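You operate a simulated robot arm through the tools that you are given. There is no shell and no other tool.

You are at the controls of a simulated robot arm. One attempt, no reset.

## Task
Take the key and the pulley off the grey motor's shaft.
Fine: lock the shaft first; key in its pot, pulley beside the other one, shaft free again.
Where things are to end (x, y in the base frame): black pulley within 30 mm of [370, -360].

Only the result counts: the job must be done as asked and must still hold three seconds after the hand-in. Knocking over, shifting, dropping, spilling or breaking anything else fails it.

## Robot
A 6-joint arm with a fingered hand, fixed in place. Base frame: the origin is on the floor under the middle of its stand, x ahead of it, y to its left, z up; the work surface is at about z = 850. Units: mm, rad, N and s.
With the tool pointing down near the work surface it reaches from about 340 to 740 mm from the base axis. Its first joint turns from -2.007 to 2.007 rad. Payload 4 kg.
The tool frame sits at the grasp point between the pads (the TCP): z along the fingers, y along the line on which they close. The tips reach 26 mm beyond it. The gripper opens to 132 mm; its body begins 73 mm behind the TCP. The gripper is a hand of 4 fingers: y runs from the thumb to the fingers, the wrist lies at [0, 0, -239] in the tool frame, and closing takes about 1.5 s.
Orientation is told as [roll, pitch, yaw] about the base's x, y, z axes, in that order, counted from this pose: with the fingers straight down and closing along the base's y, the tool's x points along the base's -x, its y along +y and its z along -z.

## Interface
- The arm moves only by the tool apply_moves. Its argument "deltas" is a list of rows, each a list of 2 entries, a list of its own where there are three numbers: the shift along the tool's x, y, z in units of 40 mm (1.0 is 40 mm), then the turn, a rotation vector about the tool's x, y, z in units of 8 degrees (1.0 is 8 degrees). In form: [[[x, y, z], [wx, wy, wz]], ...]. A call has 1 to 20 rows; each row shifts and turns the commanded pose from where the row before left it, along the tool's axes as they then stand. "gripper" is the opening, from 0 (shut) to 1 (fully open), set as the call begins (left out, the last holds). A call with a number of a shift or a turn outside -1 to 1 is refused whole. Rows are played at 5 a second. More than 50 mm and 0.15 rad between two rows, or a gripper value outside its range, and nothing of the call is played. A pose out of reach is approached as far as the arm can. The call stops where the force on the tool passes 50 N (or 10 N more than at its start, if that is more) or the arm is blocked; 0.2 s more then pass. The fingers move at their own pace (about 153 mm/s each) and stop on an object; they squeeze with about 28 N. The grip force told is the motor's: it shows also when the fingers shut on nothing. Time passes only in rows, and 0.2 s behind the last, so rows that do not move let the fingers close. The reply holds the time, the measured pose of the TCP, the force on the tool along the base axes, the opening and the grip force, in the units named above and with some noise, with the torque about the TCP (base axes, N m) and any sound that the robot's microphone picked up, and new pictures: "show" is both (left out), scene, wrist or none.
- Cameras (640 x 400 px; columns grow to the right, rows downward): "scene" is fixed at [218.1, 649.9, 1674.8]; the picture's right is [-1.00, -0.05, 0.00], its down [-0.02, 0.42, -0.91] and it looks along [0.05, -0.91, -0.42] (base axes); focal length 341 px, centre (320, 200). "wrist" rides on the gripper at [68, 2, -97] in the tool frame; the picture's right is [-0.02, 1.00, 0.00], its down [-0.82, -0.02, -0.58] and it looks along [-0.58, -0.01, 0.82] (tool axes); focal length 270 px, centre (320, 200).
- lift_body(by): slides the trunk up (or, below 0, down) by that many mm; the arm rides with it, the base frame stays. It gives what a move gives, with no picture.
- set_fingers(finger1, finger2, finger3, thumb_bend): sets how far each is bent, from 0 (flat) to 1 (curled in); at 0.3 the hand is open as for a grip, at 0.7 the pads meet at the TCP. One left out holds its place. A second passes; each finger stops where it meets its share of the squeeze, and holds until it gets a number again. A gripper value or a shape takes the hand back. It gives what a move gives, with no picture; readings hold the bend of each and the force on the fingers (four entries, about 0 where the hand has none), thumb and palm.
- hand_shape(shape): the hand has 4 fingers and takes this shape, open, in about a second: jaw (thumb against the fingers, like two jaws); tri (thumb and two fingers); tip (a fingertip pinch); poke (one finger out to press); point (the index stretched); flat (the hand flat); cup (the hand cupped); fist (a fist). The gripper value then closes the fingers along that shape, each until it touches; the sizes above hold for jaw. It gives what a move gives, with no picture.
- locate(camera, pixels): for up to 12 pixels [column, row] of the newest picture of that camera ("zoom" is the newest enlarged one), the place [x, y, z] in the base frame of the surface seen there, good to about 3 mm. It takes no simulated time.
- close_up(camera, box): a new picture of the part [left, top, right, bottom] of that camera's present view, enlarged. It takes no simulated time.
- job_done(): hands the job in; it is judged then, once.

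Unless the task says otherwise, let go and move clear before handing in.

The tools are called as a command line: name --argument value ..., lists and objects as JSON in quotes. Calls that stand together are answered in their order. apply_moves: Moves the arm, as the interface text tells. Its arguments: {"type":"object","properties":{"deltas":{"type":"array"},"gripper":{"type":"number"},"show":{"type":"string","enum":["both","scene","wrist","none"]}},"required":["deltas"]} The other tools are called the same way: lift_body (by) moves the trunk up or down; hand_shape (shape) gives the hand a shape; set_fingers (finger1, finger2, finger3, thumb_bend) moves the fingers one by one; locate (camera, pixels) gives the place of the surface under pixels of a picture; close_up (camera, box) takes an enlarged picture of a part of a camera's view; job_done () hands the job in.

At the start:

```text
t: 0.0
position: [138.8, -379.6, 1311.8]
tool_rot: [0.0, -0.002, 0.0]
contact_force: [-0.9, -0.3, 0.1]
moment: [-0.02, 0.01, 0.01]
grip_width: 132.1
grip_force: 0.1
shape: jaw
bend: [0.3, 0.3, 0.3, 0.3]
finger forces: [0.0, 0.1, 0.0, 0.0, 0.1, 0.1]
trunk travel left (down, up): [-900.0, 90.0]
```

scene: 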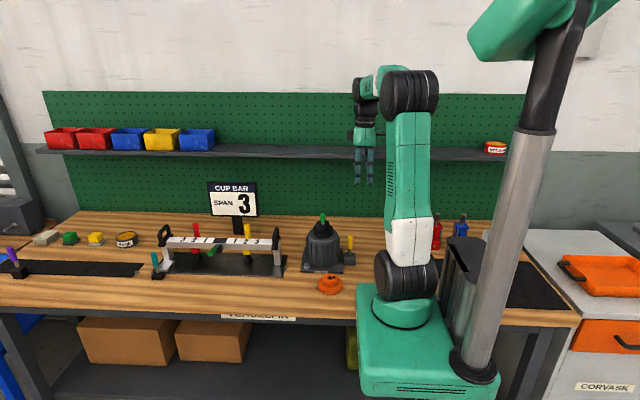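
wrist: 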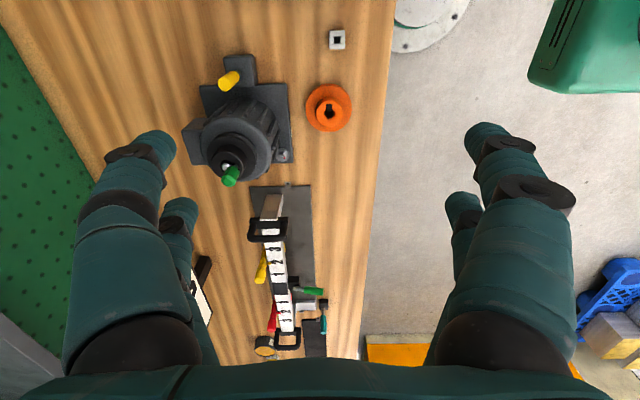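

The scene picture shows the grey motor near (322,245), with a green piece on top, a yellow handle at (350,243), and an orange pulley near (330,284). I'll take enlarged pictures before moving.

close_up --camera "scene" --box '[270, 195, 390, 310]'

close_up --camera "wrist" --box '[170, 20, 380, 200]'

```text
3.48 times, centred on (330, 252) of scene
```

zoom: 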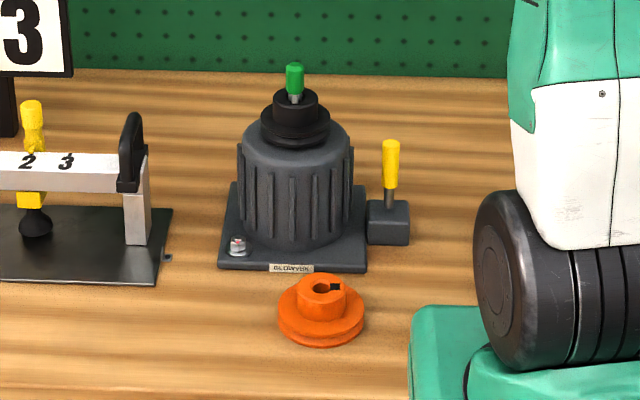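

```text
2.22 times, centred on (275, 110) of wrist
```

zoom: 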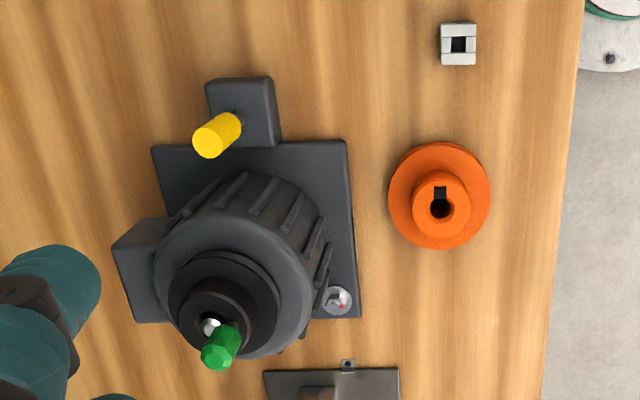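

The motor carries a black pulley with a green-handled key, and a yellow lever stands on a block. A small silver pot shows at wrist (337,40). I'll measure these.

locate --camera "zoom" --pixels '[[440, 208], [458, 44], [440, 44], [217, 135], [235, 115], [222, 350], [210, 327], [260, 300], [336, 300], [185, 310], [262, 90], [340, 150]]'

locate --camera "scene" --pixels '[[323, 216], [323, 221], [323, 228], [350, 238], [349, 250], [349, 260], [330, 276], [330, 284], [322, 240], [313, 265], [375, 260], [299, 266]]'

close_up --camera "scene" --box '[295, 205, 365, 250]'

close_up --camera "wrist" --box '[300, 20, 370, 64]'

close_up --camera "wrist" --box '[190, 110, 300, 190]'

```text
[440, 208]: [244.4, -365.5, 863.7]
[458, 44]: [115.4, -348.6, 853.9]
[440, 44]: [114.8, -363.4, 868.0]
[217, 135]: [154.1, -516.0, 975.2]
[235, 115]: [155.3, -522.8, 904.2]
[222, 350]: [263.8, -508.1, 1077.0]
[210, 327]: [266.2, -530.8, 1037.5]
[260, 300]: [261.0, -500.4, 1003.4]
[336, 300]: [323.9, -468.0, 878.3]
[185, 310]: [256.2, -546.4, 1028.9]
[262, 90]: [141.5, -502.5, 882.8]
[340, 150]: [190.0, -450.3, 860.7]
```

```text
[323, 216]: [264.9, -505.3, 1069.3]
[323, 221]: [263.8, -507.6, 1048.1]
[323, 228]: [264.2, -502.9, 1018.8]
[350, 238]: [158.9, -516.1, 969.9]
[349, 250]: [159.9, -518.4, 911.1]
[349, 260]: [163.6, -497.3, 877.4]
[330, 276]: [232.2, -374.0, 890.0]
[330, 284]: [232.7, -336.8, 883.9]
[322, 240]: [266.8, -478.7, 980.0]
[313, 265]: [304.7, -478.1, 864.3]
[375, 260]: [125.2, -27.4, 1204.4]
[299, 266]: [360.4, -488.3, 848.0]
```

```text
8.89 times, centred on (330, 228) of scene
```

zoom: 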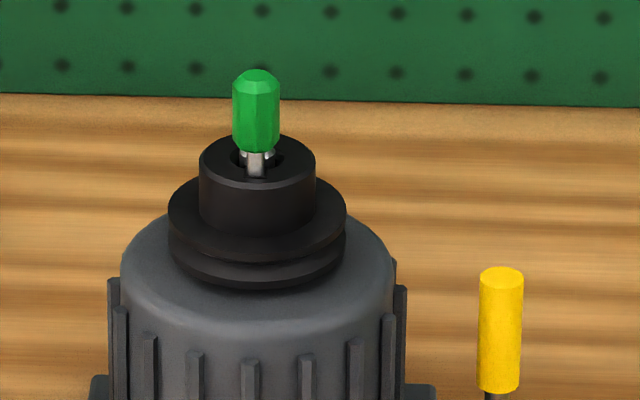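

```text
9.09 times, centred on (335, 42) of wrist
```

zoom: 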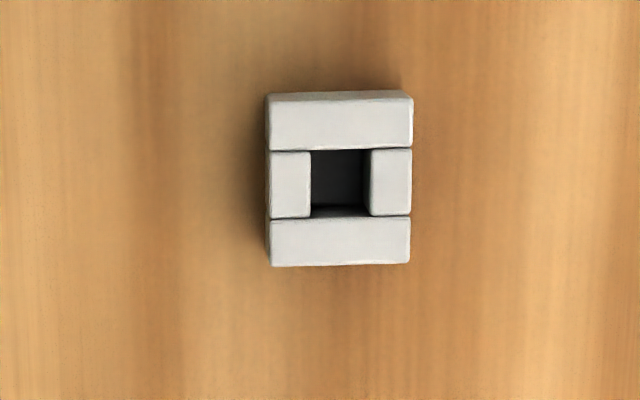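

```text
5.00 times, centred on (245, 150) of wrist
```

zoom: 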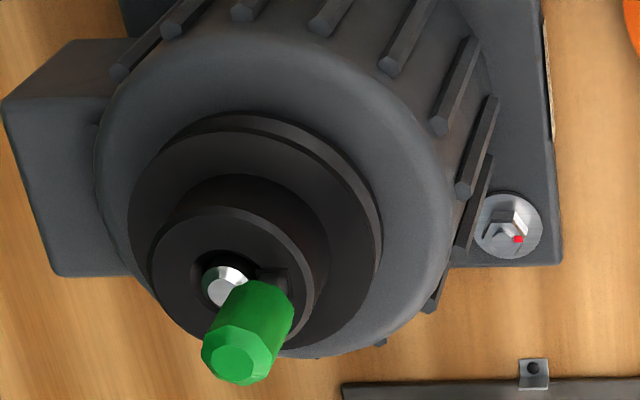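

The lever stands at about (156,-518), z 904–975. The pot is near (115,-350), and the shaft with its key near (265,-515). I'll bring the hand closer over the lever to see how it works.

apply_moves --deltas '[[[0.2, -0.68, 0.7], [0, 0, 0]], [[0.2, -0.68, 0.7], [0, 0, 0]], [[0.2, -0.68, 0.7], [0, 0, 0]], [[0.2, -0.68, 0.7], [0, 0, 0]], [[0.2, -0.68, 0.7], [0, 0, 0]]]' --gripper 1.0

```text
t: 1.2
position: [119.3, -516.1, 1169.0]
tool_rot: [-0.001, 0.009, -0.011]
contact_force: [-0.9, -0.8, 0.5]
moment: [-0.02, -0.02, 0.01]
grip_width: 131.8
grip_force: 0.0
shape: jaw
bend: [0.3, 0.3, 0.3, 0.3]
finger forces: [0.0, 0.0, 0.0, 0.0, 0.1, 0.1]
out of reach, approached as far as the arm can: row 4, 5
trunk travel left (down, up): [-900.0, 90.0]
```

scene: 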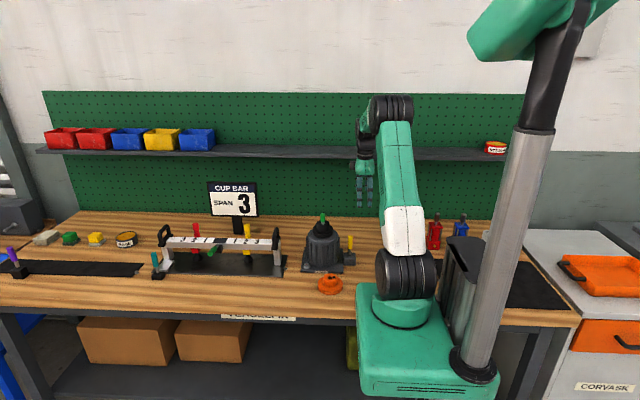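
wrist: 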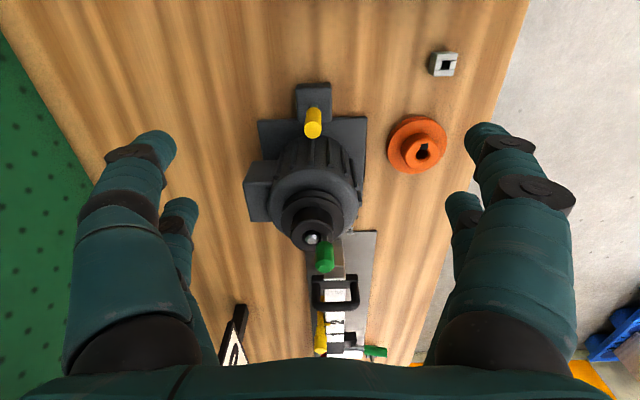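

The hand is at (119,-516,1169) and the last rows were out of reach in -x. The lever shows at wrist (313,122). I'll zoom in on the lever, the motor and the pot.

close_up --camera "wrist" --box '[235, 75, 395, 175]'

close_up --camera "wrist" --box '[260, 170, 388, 280]'

locate --camera "wrist" --pixels '[[313, 114], [313, 130], [313, 86], [330, 90], [312, 238], [325, 245], [325, 268], [304, 225], [442, 52], [444, 64], [420, 155], [265, 195]]'

close_up --camera "scene" --box '[330, 225, 375, 275]'

```text
4.00 times, centred on (315, 125) of wrist
```

zoom: 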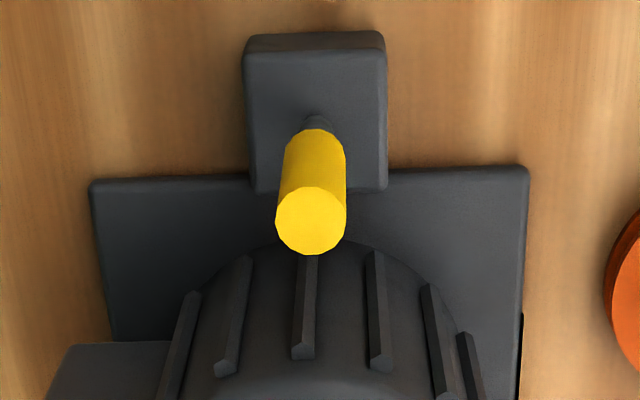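

```text
3.64 times, centred on (324, 225) of wrist
```

zoom: 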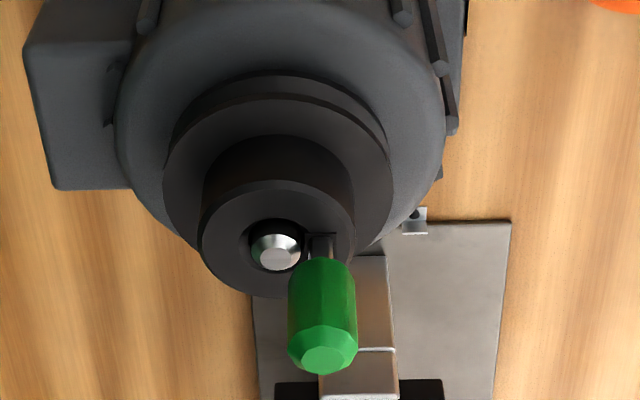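

```text
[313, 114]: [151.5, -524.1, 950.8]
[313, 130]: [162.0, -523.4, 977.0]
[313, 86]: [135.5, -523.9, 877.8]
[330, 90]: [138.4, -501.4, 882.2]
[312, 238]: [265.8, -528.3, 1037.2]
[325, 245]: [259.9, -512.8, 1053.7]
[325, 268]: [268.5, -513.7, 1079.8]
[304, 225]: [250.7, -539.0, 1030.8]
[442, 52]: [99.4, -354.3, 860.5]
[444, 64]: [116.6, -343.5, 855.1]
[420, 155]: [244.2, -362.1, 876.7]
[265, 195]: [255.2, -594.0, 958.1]
```

```text
8.00 times, centred on (352, 250) of scene
```

zoom: 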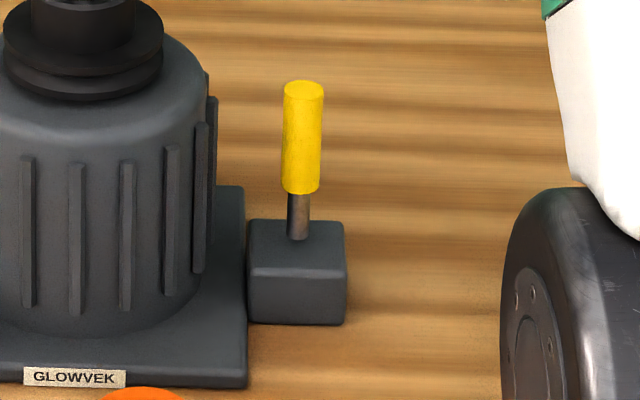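

The lever handle is at about (157,-521), z 912–977, and looks vertical. Before touching anything, I'll look at the hand itself to learn where the fingers sit.

close_up --camera "scene" --box '[335, 130, 400, 215]'

close_up --camera "wrist" --box '[60, 100, 600, 400]'

locate --camera "wrist" --pixels '[[155, 140], [180, 205], [480, 132], [462, 203], [140, 220], [520, 220], [100, 300], [540, 300]]'

```text
4.71 times, centred on (368, 172) of scene
```

zoom: 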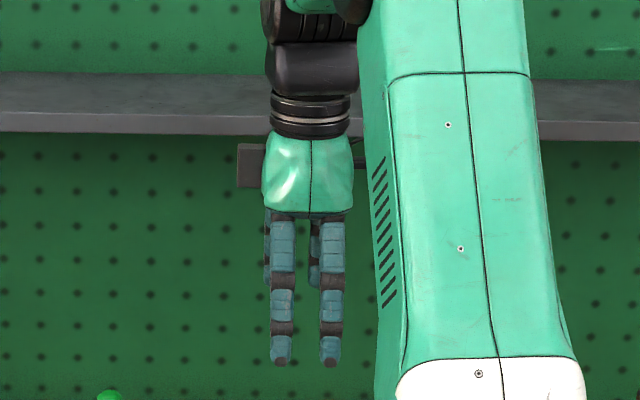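

```text
1.19 times, centred on (330, 250) of wrist
```

zoom: 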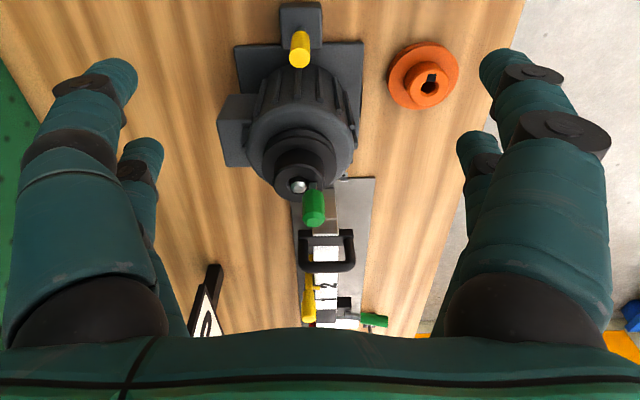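

```text
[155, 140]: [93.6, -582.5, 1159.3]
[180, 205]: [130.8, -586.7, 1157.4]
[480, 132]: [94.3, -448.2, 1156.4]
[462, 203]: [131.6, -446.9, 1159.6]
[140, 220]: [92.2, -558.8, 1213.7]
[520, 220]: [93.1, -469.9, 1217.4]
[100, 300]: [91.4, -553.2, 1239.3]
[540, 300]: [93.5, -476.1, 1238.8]
```

The hand has two digits per side, about 37 mm apart along tool x, so a thin handle could slip between them in jaw shape. I'll try the "tip" shape while clear of everything and look at it.

hand_shape --shape "tip"

close_up --camera "wrist" --box '[0, 0, 640, 400]'

close_up --camera "scene" --box '[335, 130, 400, 215]'

```text
t: 2.1
position: [119.0, -513.7, 1171.3]
tool_rot: [-0.003, 0.011, -0.009]
contact_force: [0.0, -0.2, 0.3]
moment: [0.01, -0.01, 0.01]
grip_width: 131.7
grip_force: 0.0
shape: tip
bend: [0.3, 0.3, 0.3, 0.3]
finger forces: [0.0, 0.1, 0.0, 0.0, 0.0, 0.0]
trunk travel left (down, up): [-900.0, 90.0]
```

```text
1.00 times, centred on (320, 200) of wrist (not enlarged: the box is as wide or as high as the picture)
```

zoom: 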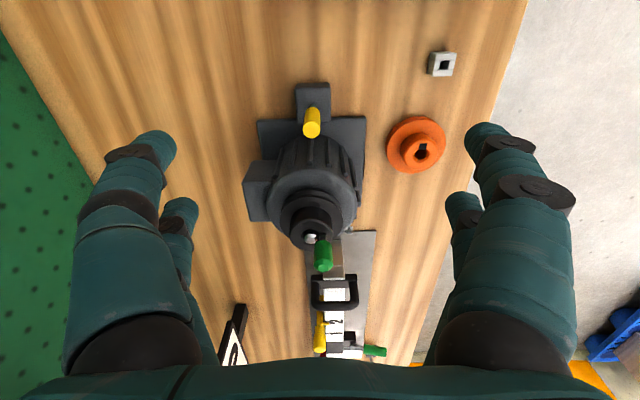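

```text
4.71 times, centred on (368, 172) of scene
```

zoom: 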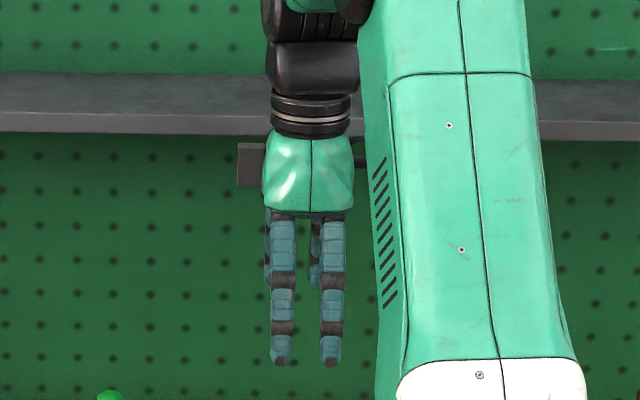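

The tip shape looks the same when open. I'll close it in the air to see how the digits meet.

apply_moves --deltas '[[[0, 0, 0], [0, 0, 0]], [[0, 0, 0], [0, 0, 0]], [[0, 0, 0], [0, 0, 0]], [[0, 0, 0], [0, 0, 0]], [[0, 0, 0], [0, 0, 0]], [[0, 0, 0], [0, 0, 0]], [[0, 0, 0], [0, 0, 0]], [[0, 0, 0], [0, 0, 0]]]' --gripper 0.0

close_up --camera "scene" --box '[335, 130, 400, 215]'

```text
t: 3.9
position: [119.7, -514.3, 1170.8]
tool_rot: [-0.001, 0.009, -0.008]
contact_force: [-1.1, -0.3, -1.1]
moment: [-0.03, 0.01, 0.02]
grip_width: 0.0
grip_force: 28.3
shape: tip
bend: [0.62, 0.63, 0.63, 0.7]
finger forces: [0.1, 0.1, 0.0, 0.1, 0.0, 0.0]
trunk travel left (down, up): [-900.0, 90.0]
```

scene: 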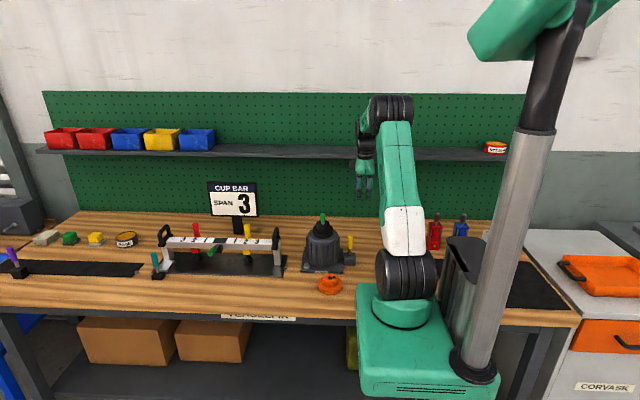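
wrist: 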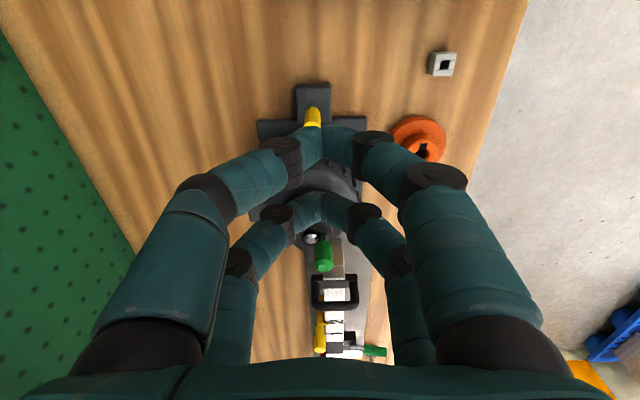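

```text
4.71 times, centred on (368, 172) of scene
```

zoom: 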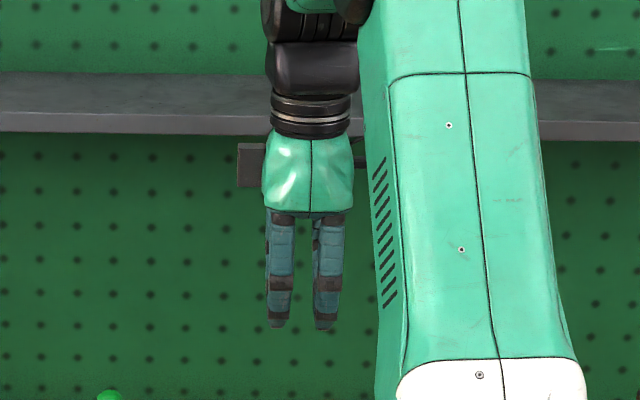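

Closed, the two pairs meet at tool x of about +17 and −20, with a gap between them. I'll bend single fingers to learn which digit is which.

hand_shape --shape "tri"

set_fingers --finger1 0.7 --finger2 0.3 --finger3 0.0 --thumb_bend 0.3

close_up --camera "wrist" --box '[0, 0, 640, 400]'

```text
t: 4.8
position: [119.7, -514.0, 1170.2]
tool_rot: [-0.002, 0.01, -0.008]
contact_force: [-0.8, 0.9, -0.7]
moment: [0.0, -0.04, -0.01]
grip_width: 132.1
grip_force: 0.0
shape: tri
bend: [0.3, 0.3, 0.3, 0.3]
finger forces: [0.0, 0.0, 0.1, 0.1, 0.0, 0.1]
trunk travel left (down, up): [-900.0, 90.0]
```

```text
t: 5.8
position: [120.1, -512.6, 1170.4]
tool_rot: [-0.001, 0.009, -0.008]
contact_force: [-0.4, 0.1, 0.0]
moment: [0.01, -0.04, 0.01]
grip_width: 67.3
grip_force: 0.0
shape: fingers
bend: [0.7, 0.3, 0.0, 0.3]
finger forces: [0.0, 0.0, 0.0, 0.1, 0.1, 0.0]
trunk travel left (down, up): [-900.0, 90.0]
```

```text
1.00 times, centred on (320, 200) of wrist (not enlarged: the box is as wide or as high as the picture)
```

zoom: 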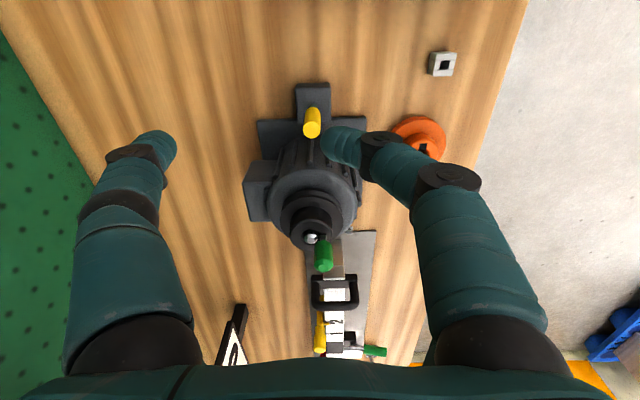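

Finger1 is the right digit nearest the camera (tip at wrist (340,145)). I'll now check finger2 and finger3.

set_fingers --finger1 0.0 --finger2 0.7 --finger3 0.3 --thumb_bend 0.3

close_up --camera "wrist" --box '[0, 0, 640, 400]'

set_fingers --finger1 0.0 --finger2 0.3 --finger3 0.3 --thumb_bend 0.7

close_up --camera "wrist" --box '[0, 0, 640, 400]'

set_fingers --finger1 0.0 --finger2 0.3 --finger3 0.7 --thumb_bend 0.0

close_up --camera "wrist" --box '[0, 0, 640, 400]'

```text
t: 6.8
position: [120.2, -513.2, 1169.9]
tool_rot: [-0.002, 0.007, -0.009]
contact_force: [-0.1, 0.6, 0.1]
moment: [-0.01, 0.0, 0.0]
grip_width: 163.0
grip_force: 0.2
shape: fingers
bend: [0.0, 0.7, 0.3, 0.3]
finger forces: [0.1, 0.0, 0.1, 0.1, 0.0, 0.0]
trunk travel left (down, up): [-900.0, 90.0]
```

```text
1.00 times, centred on (320, 200) of wrist (not enlarged: the box is as wide or as high as the picture)
```

zoom: 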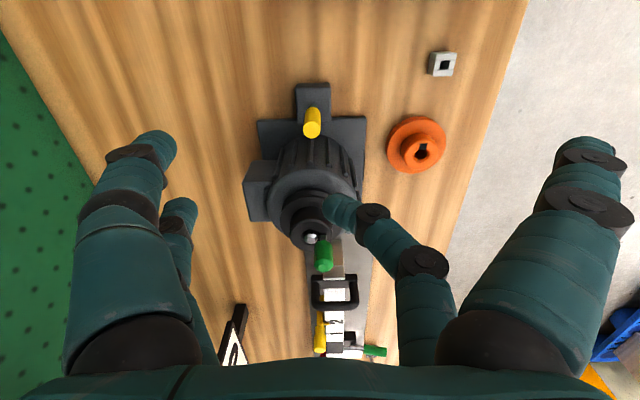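

```text
t: 7.8
position: [119.8, -514.1, 1171.3]
tool_rot: [-0.001, 0.009, -0.009]
contact_force: [0.5, 0.6, 0.5]
moment: [-0.03, -0.01, 0.03]
grip_width: 97.9
grip_force: 0.1
shape: fingers
bend: [0.0, 0.3, 0.3, 0.7]
finger forces: [0.0, 0.0, 0.1, 0.1, 0.1, 0.0]
trunk travel left (down, up): [-900.0, 90.0]
```

```text
1.00 times, centred on (320, 200) of wrist (not enlarged: the box is as wide or as high as the picture)
```

zoom: 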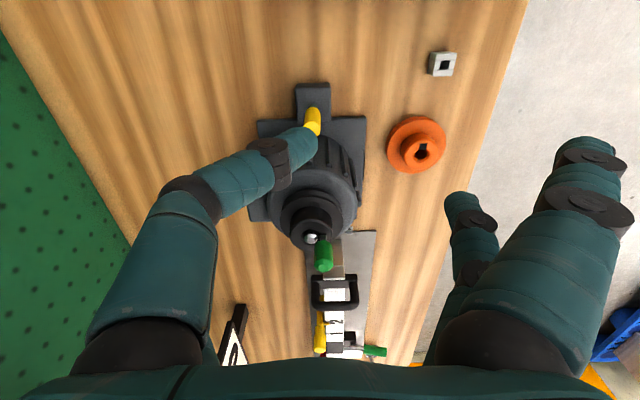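

```text
t: 8.8
position: [120.3, -513.7, 1170.2]
tool_rot: [-0.002, 0.007, -0.01]
contact_force: [-0.2, 0.9, 0.7]
moment: [-0.01, 0.01, 0.02]
grip_width: 186.7
grip_force: 0.1
shape: fingers
bend: [0.0, 0.3, 0.7, 0.0]
finger forces: [0.0, 0.1, 0.0, 0.0, 0.0, 0.1]
trunk travel left (down, up): [-900.0, 90.0]
```

```text
1.00 times, centred on (320, 200) of wrist (not enlarged: the box is as wide or as high as the picture)
```

zoom: 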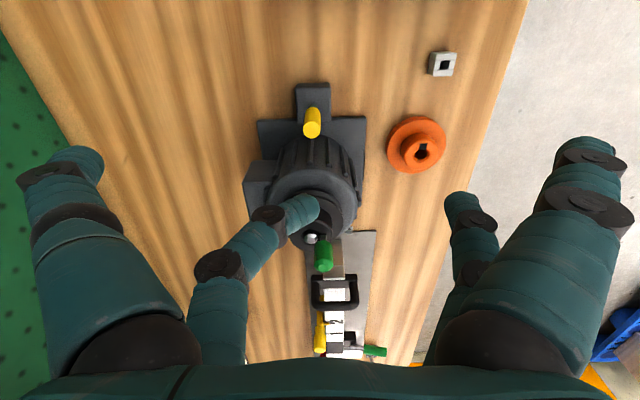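

The digits form two opposed pairs: thumb with finger1 (tool x about +18) and finger3 with finger2 (about −18). I'll go back to jaw, look at the bolt with the red dot on the motor's foot, and lower the hand over the lever.

close_up --camera "scene" --box '[300, 250, 340, 276]'

apply_moves --deltas '[[[0, 0, 0.8], [0, 0, 0]], [[0, 0, 0.8], [0, 0, 0]], [[0, 0, 0.5], [0, 0, 0]]]' --gripper 1.0

close_up --camera "wrist" --box '[220, 30, 420, 170]'

```text
15.38 times, centred on (320, 263) of scene
```

zoom: 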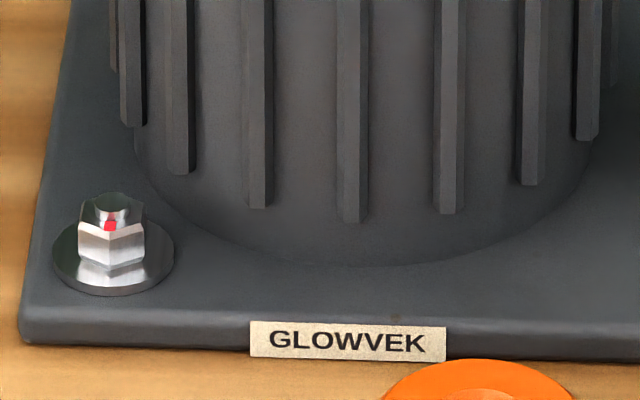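

```text
t: 9.6
position: [120.4, -514.0, 1085.9]
tool_rot: [0.0, 0.007, -0.006]
contact_force: [-0.5, 0.2, -0.2]
moment: [-0.01, -0.02, 0.05]
grip_width: 131.6
grip_force: 0.1
shape: tri
bend: [0.3, 0.3, 0.3, 0.3]
finger forces: [0.0, 0.1, 0.0, 0.0, 0.0, 0.1]
trunk travel left (down, up): [-900.0, 90.0]
```

scene: 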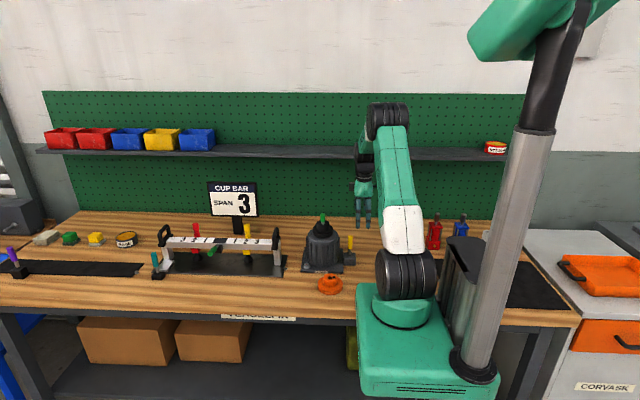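
wrist: 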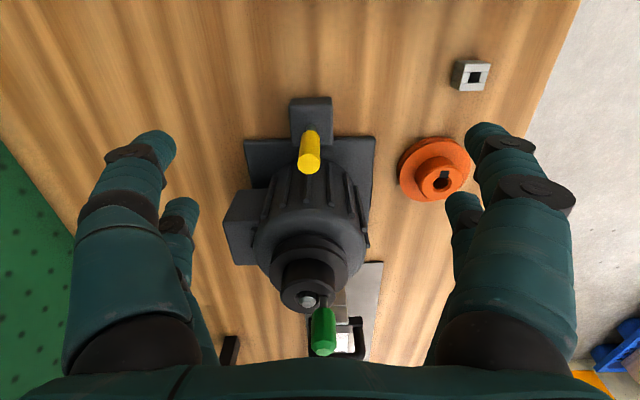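

```text
2.86 times, centred on (320, 100) of wrist
```

zoom: 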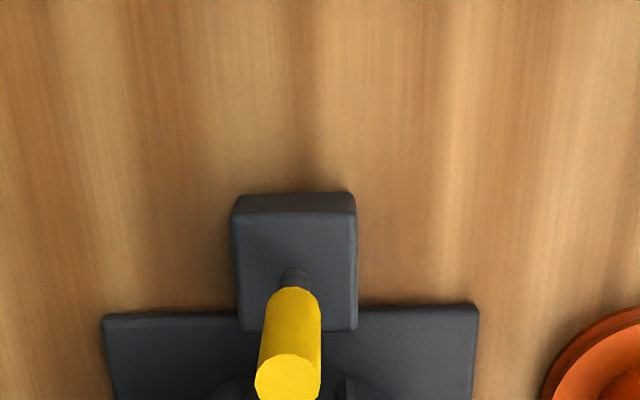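

The lever is upright: its edges follow the vertical's vanishing point. I'll measure it more closely from this nearer view, together with the motor's nearby surfaces.

locate --camera "wrist" --pixels '[[308, 160], [304, 160], [314, 160], [308, 140], [310, 128], [310, 104], [295, 104], [328, 104], [300, 190], [320, 190], [245, 205], [330, 145]]'

locate --camera "scene" --pixels '[[350, 236], [349, 240], [351, 240], [350, 246], [349, 252], [343, 258], [355, 258], [349, 263]]'

```text
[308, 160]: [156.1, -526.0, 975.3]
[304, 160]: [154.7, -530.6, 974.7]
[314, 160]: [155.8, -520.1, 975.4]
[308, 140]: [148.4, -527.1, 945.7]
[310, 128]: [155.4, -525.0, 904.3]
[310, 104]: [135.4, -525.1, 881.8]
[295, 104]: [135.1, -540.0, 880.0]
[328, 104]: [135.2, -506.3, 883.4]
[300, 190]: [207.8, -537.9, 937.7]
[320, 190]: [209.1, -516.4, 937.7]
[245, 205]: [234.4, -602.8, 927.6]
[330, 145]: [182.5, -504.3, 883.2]
```

```text
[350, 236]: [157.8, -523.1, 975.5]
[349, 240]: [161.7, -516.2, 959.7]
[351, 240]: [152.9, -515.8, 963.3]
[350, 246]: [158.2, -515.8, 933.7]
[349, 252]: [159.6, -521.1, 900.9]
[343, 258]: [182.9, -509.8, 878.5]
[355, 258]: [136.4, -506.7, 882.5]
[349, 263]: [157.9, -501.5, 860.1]
```

The lever is centred at about (158,-525), with its top at z 975 and the handle spanning 912–975. I'll set jaw shape, then bring the finger2/finger3 pair (base x = TCP+18.5) around the handle and grip it to feel which way it moves.

hand_shape --shape "jaw"

apply_moves --deltas '[[[-0.47, -0.27, 0], [0, 0, 0]], [[0, 0, 0.8], [0, 0, 0]], [[0, 0, 0.8], [0, 0, 0]], [[0, 0, 0.8], [0, 0, 0]], [[0, 0, 0.8], [0, 0, 0]], [[0, 0, 0.2], [0, 0, 0]]]' --gripper 1.0

```text
t: 10.5
position: [120.5, -513.6, 1086.1]
tool_rot: [-0.001, 0.007, -0.007]
contact_force: [-0.6, 0.3, 0.0]
moment: [-0.01, -0.01, 0.01]
grip_width: 132.1
grip_force: 0.0
shape: jaw
bend: [0.3, 0.3, 0.3, 0.3]
finger forces: [0.0, 0.0, 0.0, 0.0, 0.0, 0.1]
trunk travel left (down, up): [-900.0, 90.0]
```

```text
t: 11.9
position: [138.1, -524.2, 952.0]
tool_rot: [0.0, -0.001, 0.0]
contact_force: [-0.2, 0.2, -0.2]
moment: [-0.03, 0.02, 0.03]
grip_width: 131.8
grip_force: 0.0
shape: jaw
bend: [0.3, 0.3, 0.3, 0.3]
finger forces: [0.0, 0.0, 0.0, 0.0, 0.1, 0.1]
trunk travel left (down, up): [-900.0, 90.0]
```

scene: 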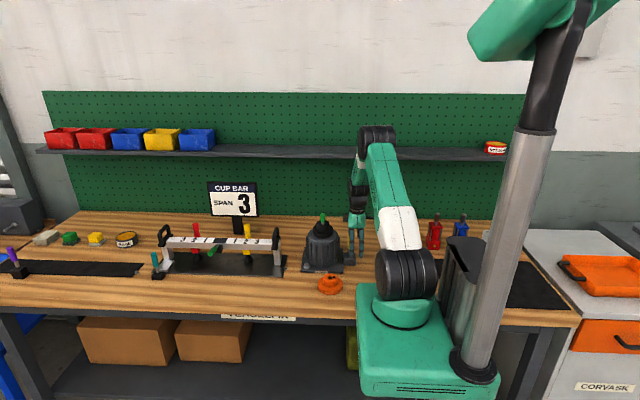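
wrist: 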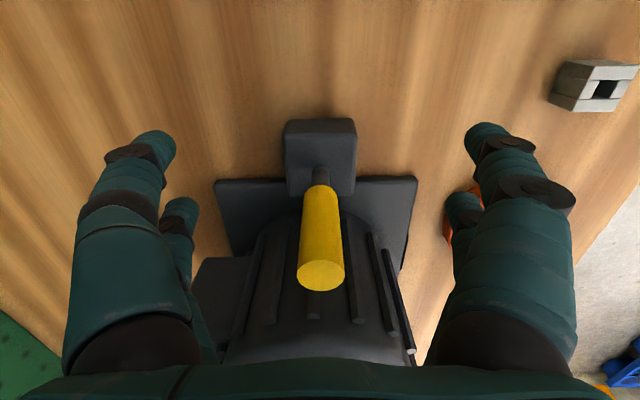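

The handle sits centred between the far pair (wrist column 321). I'll close only finger2 and finger3 on it.

set_fingers --finger2 0.68 --finger3 0.68

close_up --camera "wrist" --box '[0, 0, 640, 400]'

close_up --camera "scene" --box '[320, 200, 400, 275]'

```text
t: 12.9
position: [138.6, -525.4, 950.3]
tool_rot: [0.001, 0.001, -0.001]
contact_force: [0.6, -0.3, -1.2]
moment: [0.0, 0.03, -0.02]
grip_width: 133.0
grip_force: 2.8
shape: fingers
bend: [0.3, 0.65, 0.65, 0.3]
finger forces: [0.1, 2.1, 2.1, 0.0, 0.0, 0.0]
trunk travel left (down, up): [-900.0, 90.0]
```

```text
1.00 times, centred on (320, 200) of wrist (not enlarged: the box is as wide or as high as the picture)
```

zoom: 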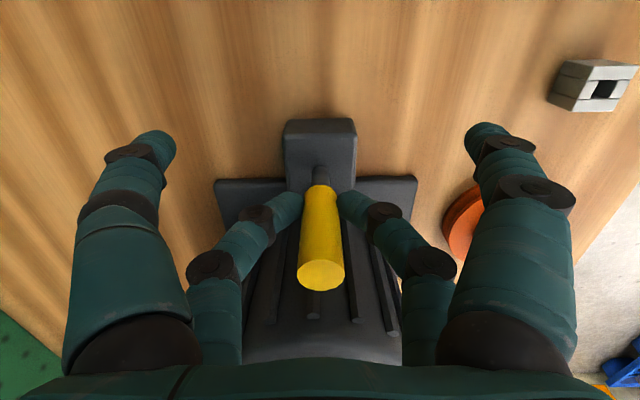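

```text
5.33 times, centred on (360, 238) of scene
```

zoom: 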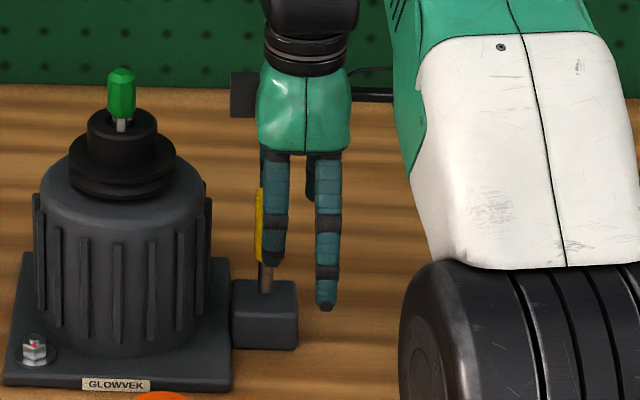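

Both fingers touch the handle at about 2.1 N each. I'll test a small +y push and watch the force.

apply_moves --deltas '[[[0, 0.1, 0], [0, 0, 0]], [[0, 0.1, 0], [0, 0, 0]]]' --show "none"

```text
t: 13.5
position: [138.8, -517.7, 950.7]
tool_rot: [-0.002, 0.0, 0.001]
contact_force: [-1.3, -5.5, 2.2]
moment: [-0.14, 0.01, -0.14]
grip_width: 133.1
grip_force: 3.5
shape: fingers
bend: [0.3, 0.67, 0.63, 0.3]
finger forces: [0.1, 0.5, 6.0, 0.1, 0.0, 0.0]
trunk travel left (down, up): [-900.0, 90.0]
```

The side force is only about 5.5 N after 8 mm. I'll go a little further in +y and take a picture.

apply_moves --deltas '[[[0, 0.15, 0], [0, 0, 0]], [[0, 0.1, 0], [0, 0, 0]]]'

close_up --camera "scene" --box '[320, 200, 400, 275]'

```text
t: 14.1
position: [138.8, -505.9, 950.2]
tool_rot: [0.002, 0.0, 0.0]
contact_force: [-1.7, -3.3, 1.3]
moment: [-0.13, 0.01, -0.09]
grip_width: 133.3
grip_force: 3.7
shape: fingers
bend: [0.3, 0.65, 0.65, 0.3]
finger forces: [0.0, 2.8, 5.9, 0.0, 0.0, 0.0]
trunk travel left (down, up): [-900.0, 90.0]
```

scene: 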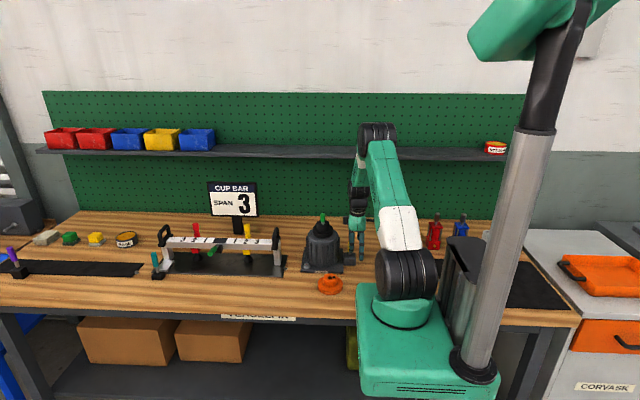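
wrist: 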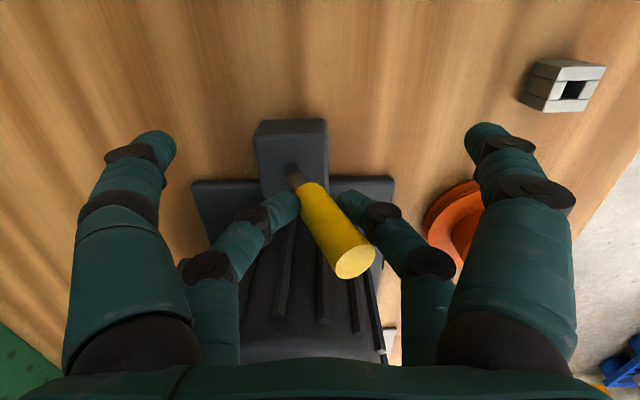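

```text
5.33 times, centred on (360, 238) of scene
```

zoom: 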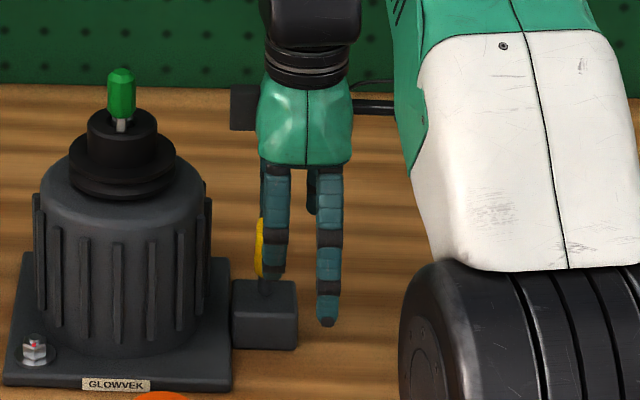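

The lever swings in +y about a low hinge near z 885, with little force. I'll open finger2 and keep pushing with finger3 only, following the arc and listening for a stop or click.

set_fingers --finger2 0.4 --finger3 0.66

apply_moves --deltas '[[[0, 0.15, 0.1], [0, 0, 0]], [[0, 0.15, 0.1], [0, 0, 0]], [[0, 0.1, 0.1], [0, 0, 0]]]' --show "wrist"

```text
t: 15.1
position: [139.7, -506.2, 950.0]
tool_rot: [0.0, -0.001, 0.0]
contact_force: [0.1, -0.8, 0.2]
moment: [0.01, -0.03, 0.0]
grip_width: 133.1
grip_force: 0.0
shape: fingers
bend: [0.3, 0.4, 0.66, 0.3]
finger forces: [0.0, 0.1, 0.1, 0.0, 0.1, 0.0]
trunk travel left (down, up): [-900.0, 90.0]
```

```text
t: 15.9
position: [139.4, -490.1, 938.9]
tool_rot: [-0.002, 0.001, 0.0]
contact_force: [0.7, 0.9, 0.3]
moment: [-0.1, -0.03, 0.01]
grip_width: 133.5
grip_force: 1.4
shape: fingers
bend: [0.3, 0.39, 0.66, 0.3]
finger forces: [0.1, 1.2, 1.8, 0.0, 0.0, 0.0]
trunk travel left (down, up): [-900.0, 90.0]
```

wrist: 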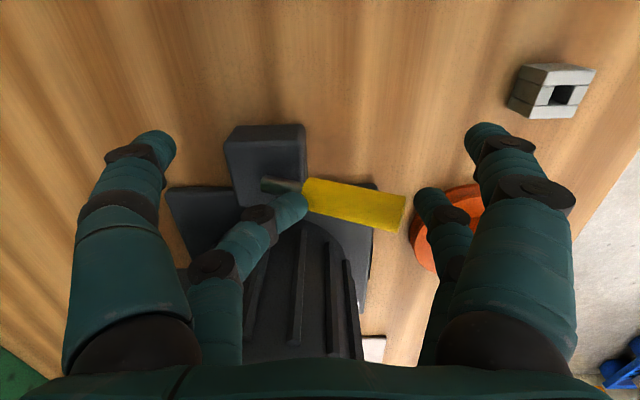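

The lever now leans well over, its tip at wrist (400,213), and rests on finger2. I'll open finger2 further and keep pushing.

set_fingers --finger2 0.15

apply_moves --deltas '[[[0, 0.1, 0.1], [0, 0, 0]], [[0, 0.1, 0.1], [0, 0, 0]]]'

close_up --camera "scene" --box '[320, 200, 400, 275]'

```text
t: 16.9
position: [137.7, -490.2, 939.5]
tool_rot: [0.001, 0.0, 0.001]
contact_force: [0.4, 0.1, 0.2]
moment: [-0.01, -0.04, 0.05]
grip_width: 133.6
grip_force: 0.0
shape: fingers
bend: [0.3, 0.15, 0.66, 0.3]
finger forces: [0.0, 0.0, 0.1, 0.0, 0.0, 0.0]
trunk travel left (down, up): [-900.0, 90.0]
```

```text
t: 17.5
position: [138.5, -484.0, 934.1]
tool_rot: [-0.006, -0.001, 0.0]
contact_force: [-1.4, -5.1, 13.4]
moment: [-0.39, -0.27, -0.08]
grip_width: 132.9
grip_force: 7.3
shape: fingers
bend: [0.3, 0.15, 0.69, 0.3]
finger forces: [0.1, 0.0, 14.7, 0.0, 0.0, 0.1]
trunk travel left (down, up): [-900.0, 90.0]
```

scene: 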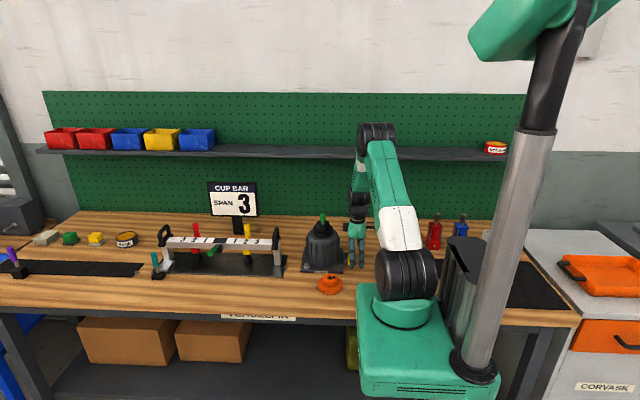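
wrist: 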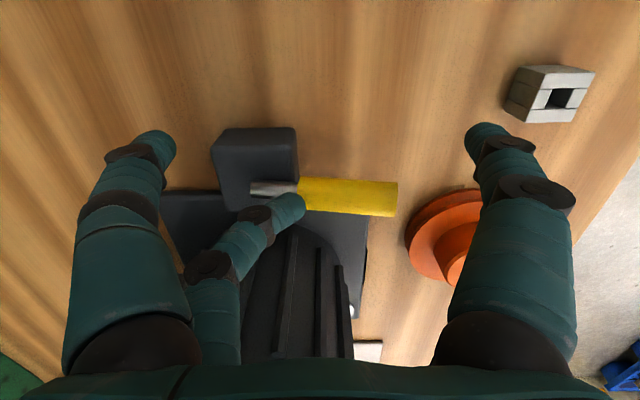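

```text
5.33 times, centred on (360, 238) of scene
```

zoom: 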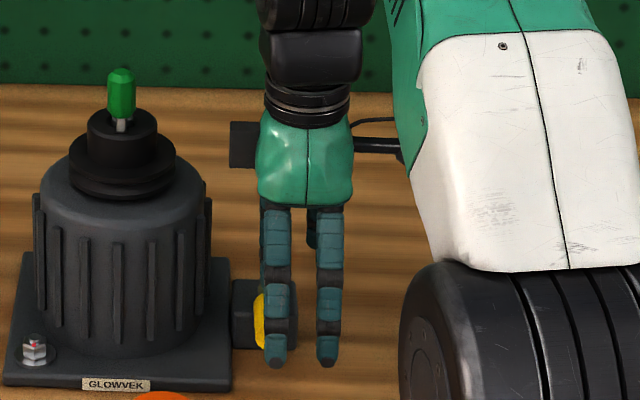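

The force rose to about 14 N, so the lever looks to be at its end stop on the +y side. I'll raise the hand clear and check how the lever stays.

apply_moves --deltas '[[[0, -0.1, -0.2], [0, 0, 0]], [[0, 0, -0.8], [0, 0, 0]], [[0, 0, -0.8], [0, 0, 0]], [[0.2, 0, -0.8], [0, 0, 0]]]'

close_up --camera "scene" --box '[320, 200, 400, 275]'

close_up --camera "wrist" --box '[220, 60, 420, 210]'

```text
t: 18.5
position: [130.6, -484.7, 1035.1]
tool_rot: [0.002, 0.0, 0.002]
contact_force: [-0.1, -0.5, -0.5]
moment: [0.01, -0.01, -0.02]
grip_width: 133.3
grip_force: 0.0
shape: fingers
bend: [0.3, 0.15, 0.66, 0.3]
finger forces: [0.1, 0.1, 0.1, 0.0, 0.0, 0.0]
trunk travel left (down, up): [-900.0, 90.0]
```

scene: 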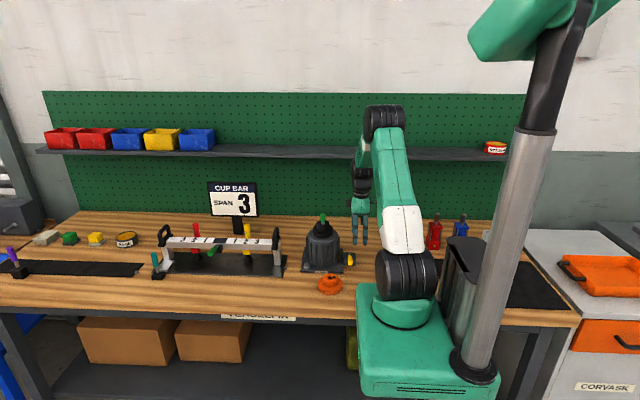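
wrist: 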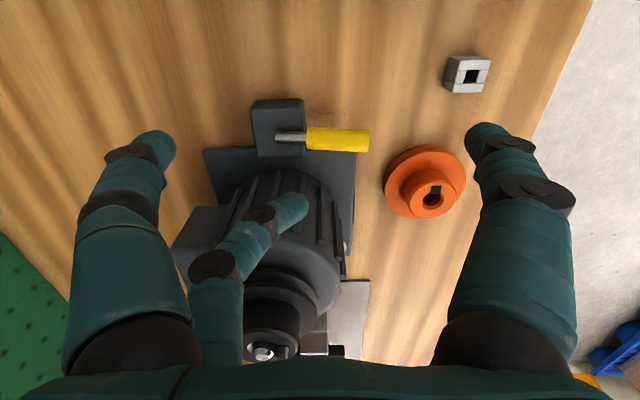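

```text
5.33 times, centred on (360, 238) of scene
```

zoom: 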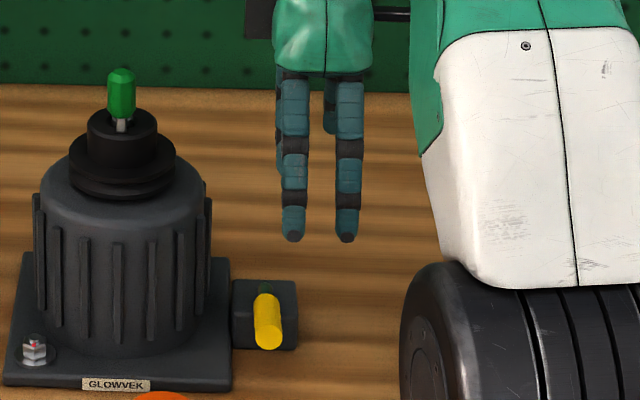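

```text
2.67 times, centred on (320, 135) of wrist
```

zoom: 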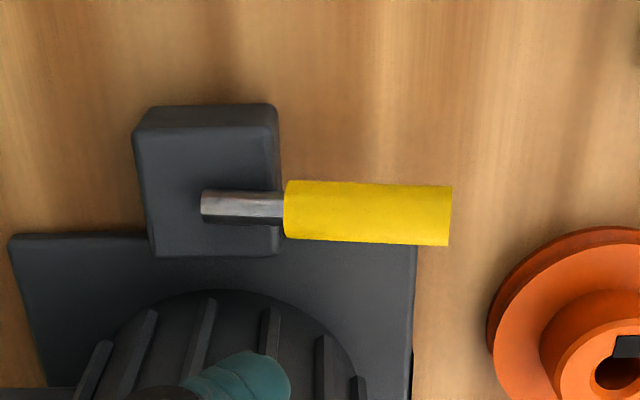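

The lever stays folded toward +y, nearly flat. I'll measure its angle and re-measure the key and pulley.

locate --camera "wrist" --pixels '[[312, 138], [364, 140], [340, 138], [280, 137], [263, 352], [278, 350], [430, 198], [470, 73]]'

close_up --camera "scene" --box '[300, 205, 348, 240]'

locate --camera "zoom" --pixels '[[309, 115], [290, 160], [330, 160], [309, 185], [303, 210], [303, 225], [250, 225], [360, 225], [309, 262], [205, 290], [410, 290], [309, 330]]'

```text
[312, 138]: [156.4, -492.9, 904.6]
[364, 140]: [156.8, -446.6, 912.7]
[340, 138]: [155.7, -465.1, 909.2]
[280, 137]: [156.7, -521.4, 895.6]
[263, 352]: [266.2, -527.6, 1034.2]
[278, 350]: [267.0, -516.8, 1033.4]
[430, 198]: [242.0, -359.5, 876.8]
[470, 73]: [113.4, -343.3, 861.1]
```

```text
11.43 times, centred on (324, 222) of scene
```

zoom: 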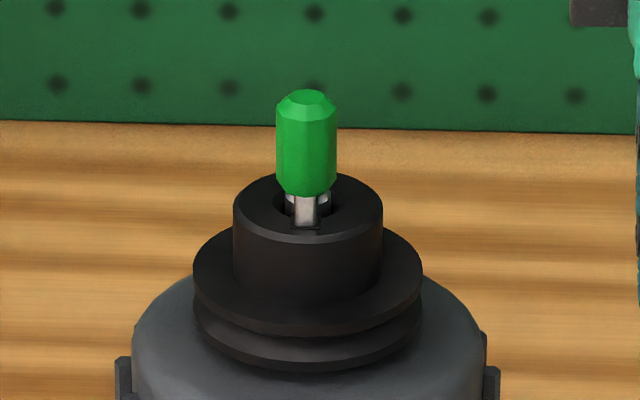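

```text
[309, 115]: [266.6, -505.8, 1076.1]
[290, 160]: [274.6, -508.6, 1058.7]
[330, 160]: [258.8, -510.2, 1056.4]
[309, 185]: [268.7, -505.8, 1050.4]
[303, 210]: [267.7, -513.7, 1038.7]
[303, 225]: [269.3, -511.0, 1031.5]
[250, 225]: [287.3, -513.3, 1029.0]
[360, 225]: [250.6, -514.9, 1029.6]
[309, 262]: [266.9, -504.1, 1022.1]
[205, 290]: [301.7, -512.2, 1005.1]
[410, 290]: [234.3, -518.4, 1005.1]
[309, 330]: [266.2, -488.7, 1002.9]
```

The lever now leans about 80° to +y and stays put. The key handle is at about (266.7,-514), z 1045–1077, with the shaft axis near (266.5,-528) and the hub top at z 1034. I'll raise the hand, open it, and move above the key using the far finger pair.

apply_moves --deltas '[[[0, 0, -0.9], [0, 0, 0]], [[0, 0, -0.9], [0, 0, 0]], [[0, 0, -0.8], [0, 0, 0]], [[-0.75, -0.15, 0], [0, 0, 0]], [[-0.75, -0.2, 0], [0, 0, 0]], [[-0.75, -0.2, 0], [0, 0, 0]], [[-0.68, -0.18, 0], [0, 0, 0]]]' --gripper 1.0

close_up --camera "wrist" --box '[220, 80, 420, 205]'

```text
t: 20.1
position: [249.4, -515.2, 1139.2]
tool_rot: [0.0, 0.0, 0.001]
contact_force: [0.1, 1.5, -0.5]
moment: [0.03, 0.01, -0.01]
grip_width: 131.9
grip_force: 0.1
shape: jaw
bend: [0.3, 0.3, 0.3, 0.3]
finger forces: [0.0, 0.2, 0.0, 0.0, 0.0, 0.0]
trunk travel left (down, up): [-900.0, 90.0]
```

scene: 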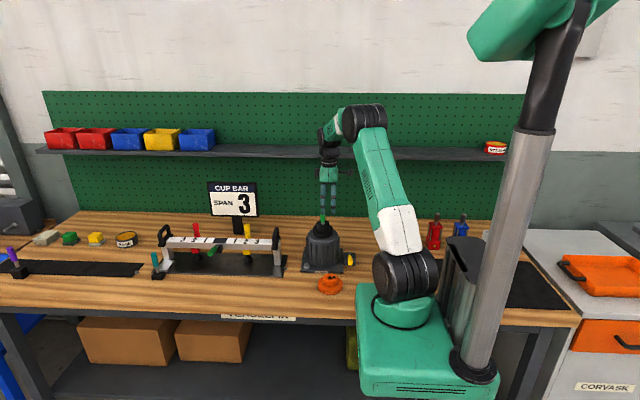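
wrist: 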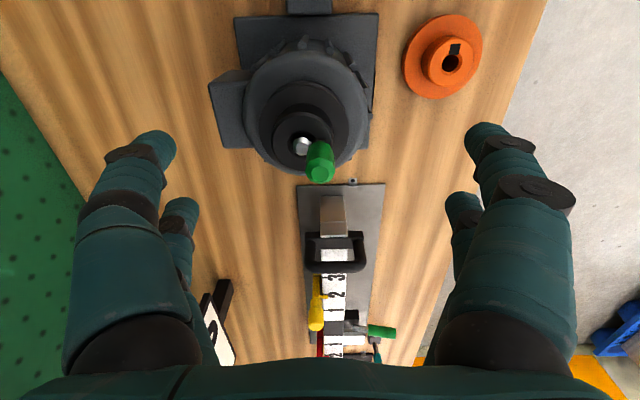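

```text
3.20 times, centred on (320, 142) of wrist
```

zoom: 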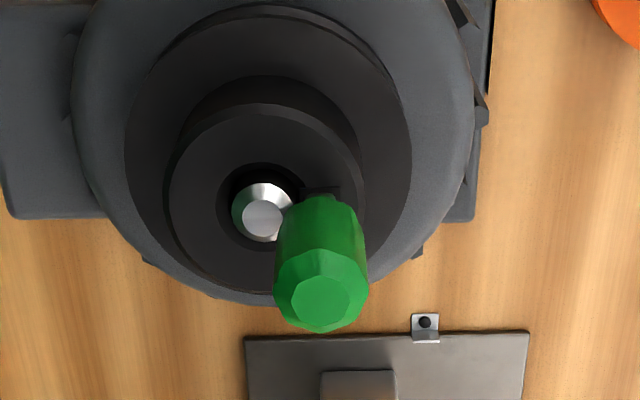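

The key handle is at wrist (320,165) directly below the hand. I'll measure it more precisely from this close-up.

locate --camera "zoom" --pixels '[[320, 297], [300, 297], [340, 297], [320, 240], [280, 260], [362, 260], [262, 218], [245, 218], [340, 192], [200, 150], [385, 200], [265, 110]]'

```text
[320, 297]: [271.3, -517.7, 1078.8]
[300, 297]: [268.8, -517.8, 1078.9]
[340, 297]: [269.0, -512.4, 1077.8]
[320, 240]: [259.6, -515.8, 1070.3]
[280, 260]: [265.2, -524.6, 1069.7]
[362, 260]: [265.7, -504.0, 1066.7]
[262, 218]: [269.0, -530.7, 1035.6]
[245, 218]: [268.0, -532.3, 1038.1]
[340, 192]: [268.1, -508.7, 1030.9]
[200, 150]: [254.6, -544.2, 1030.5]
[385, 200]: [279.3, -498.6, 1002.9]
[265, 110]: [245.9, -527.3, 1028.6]
```

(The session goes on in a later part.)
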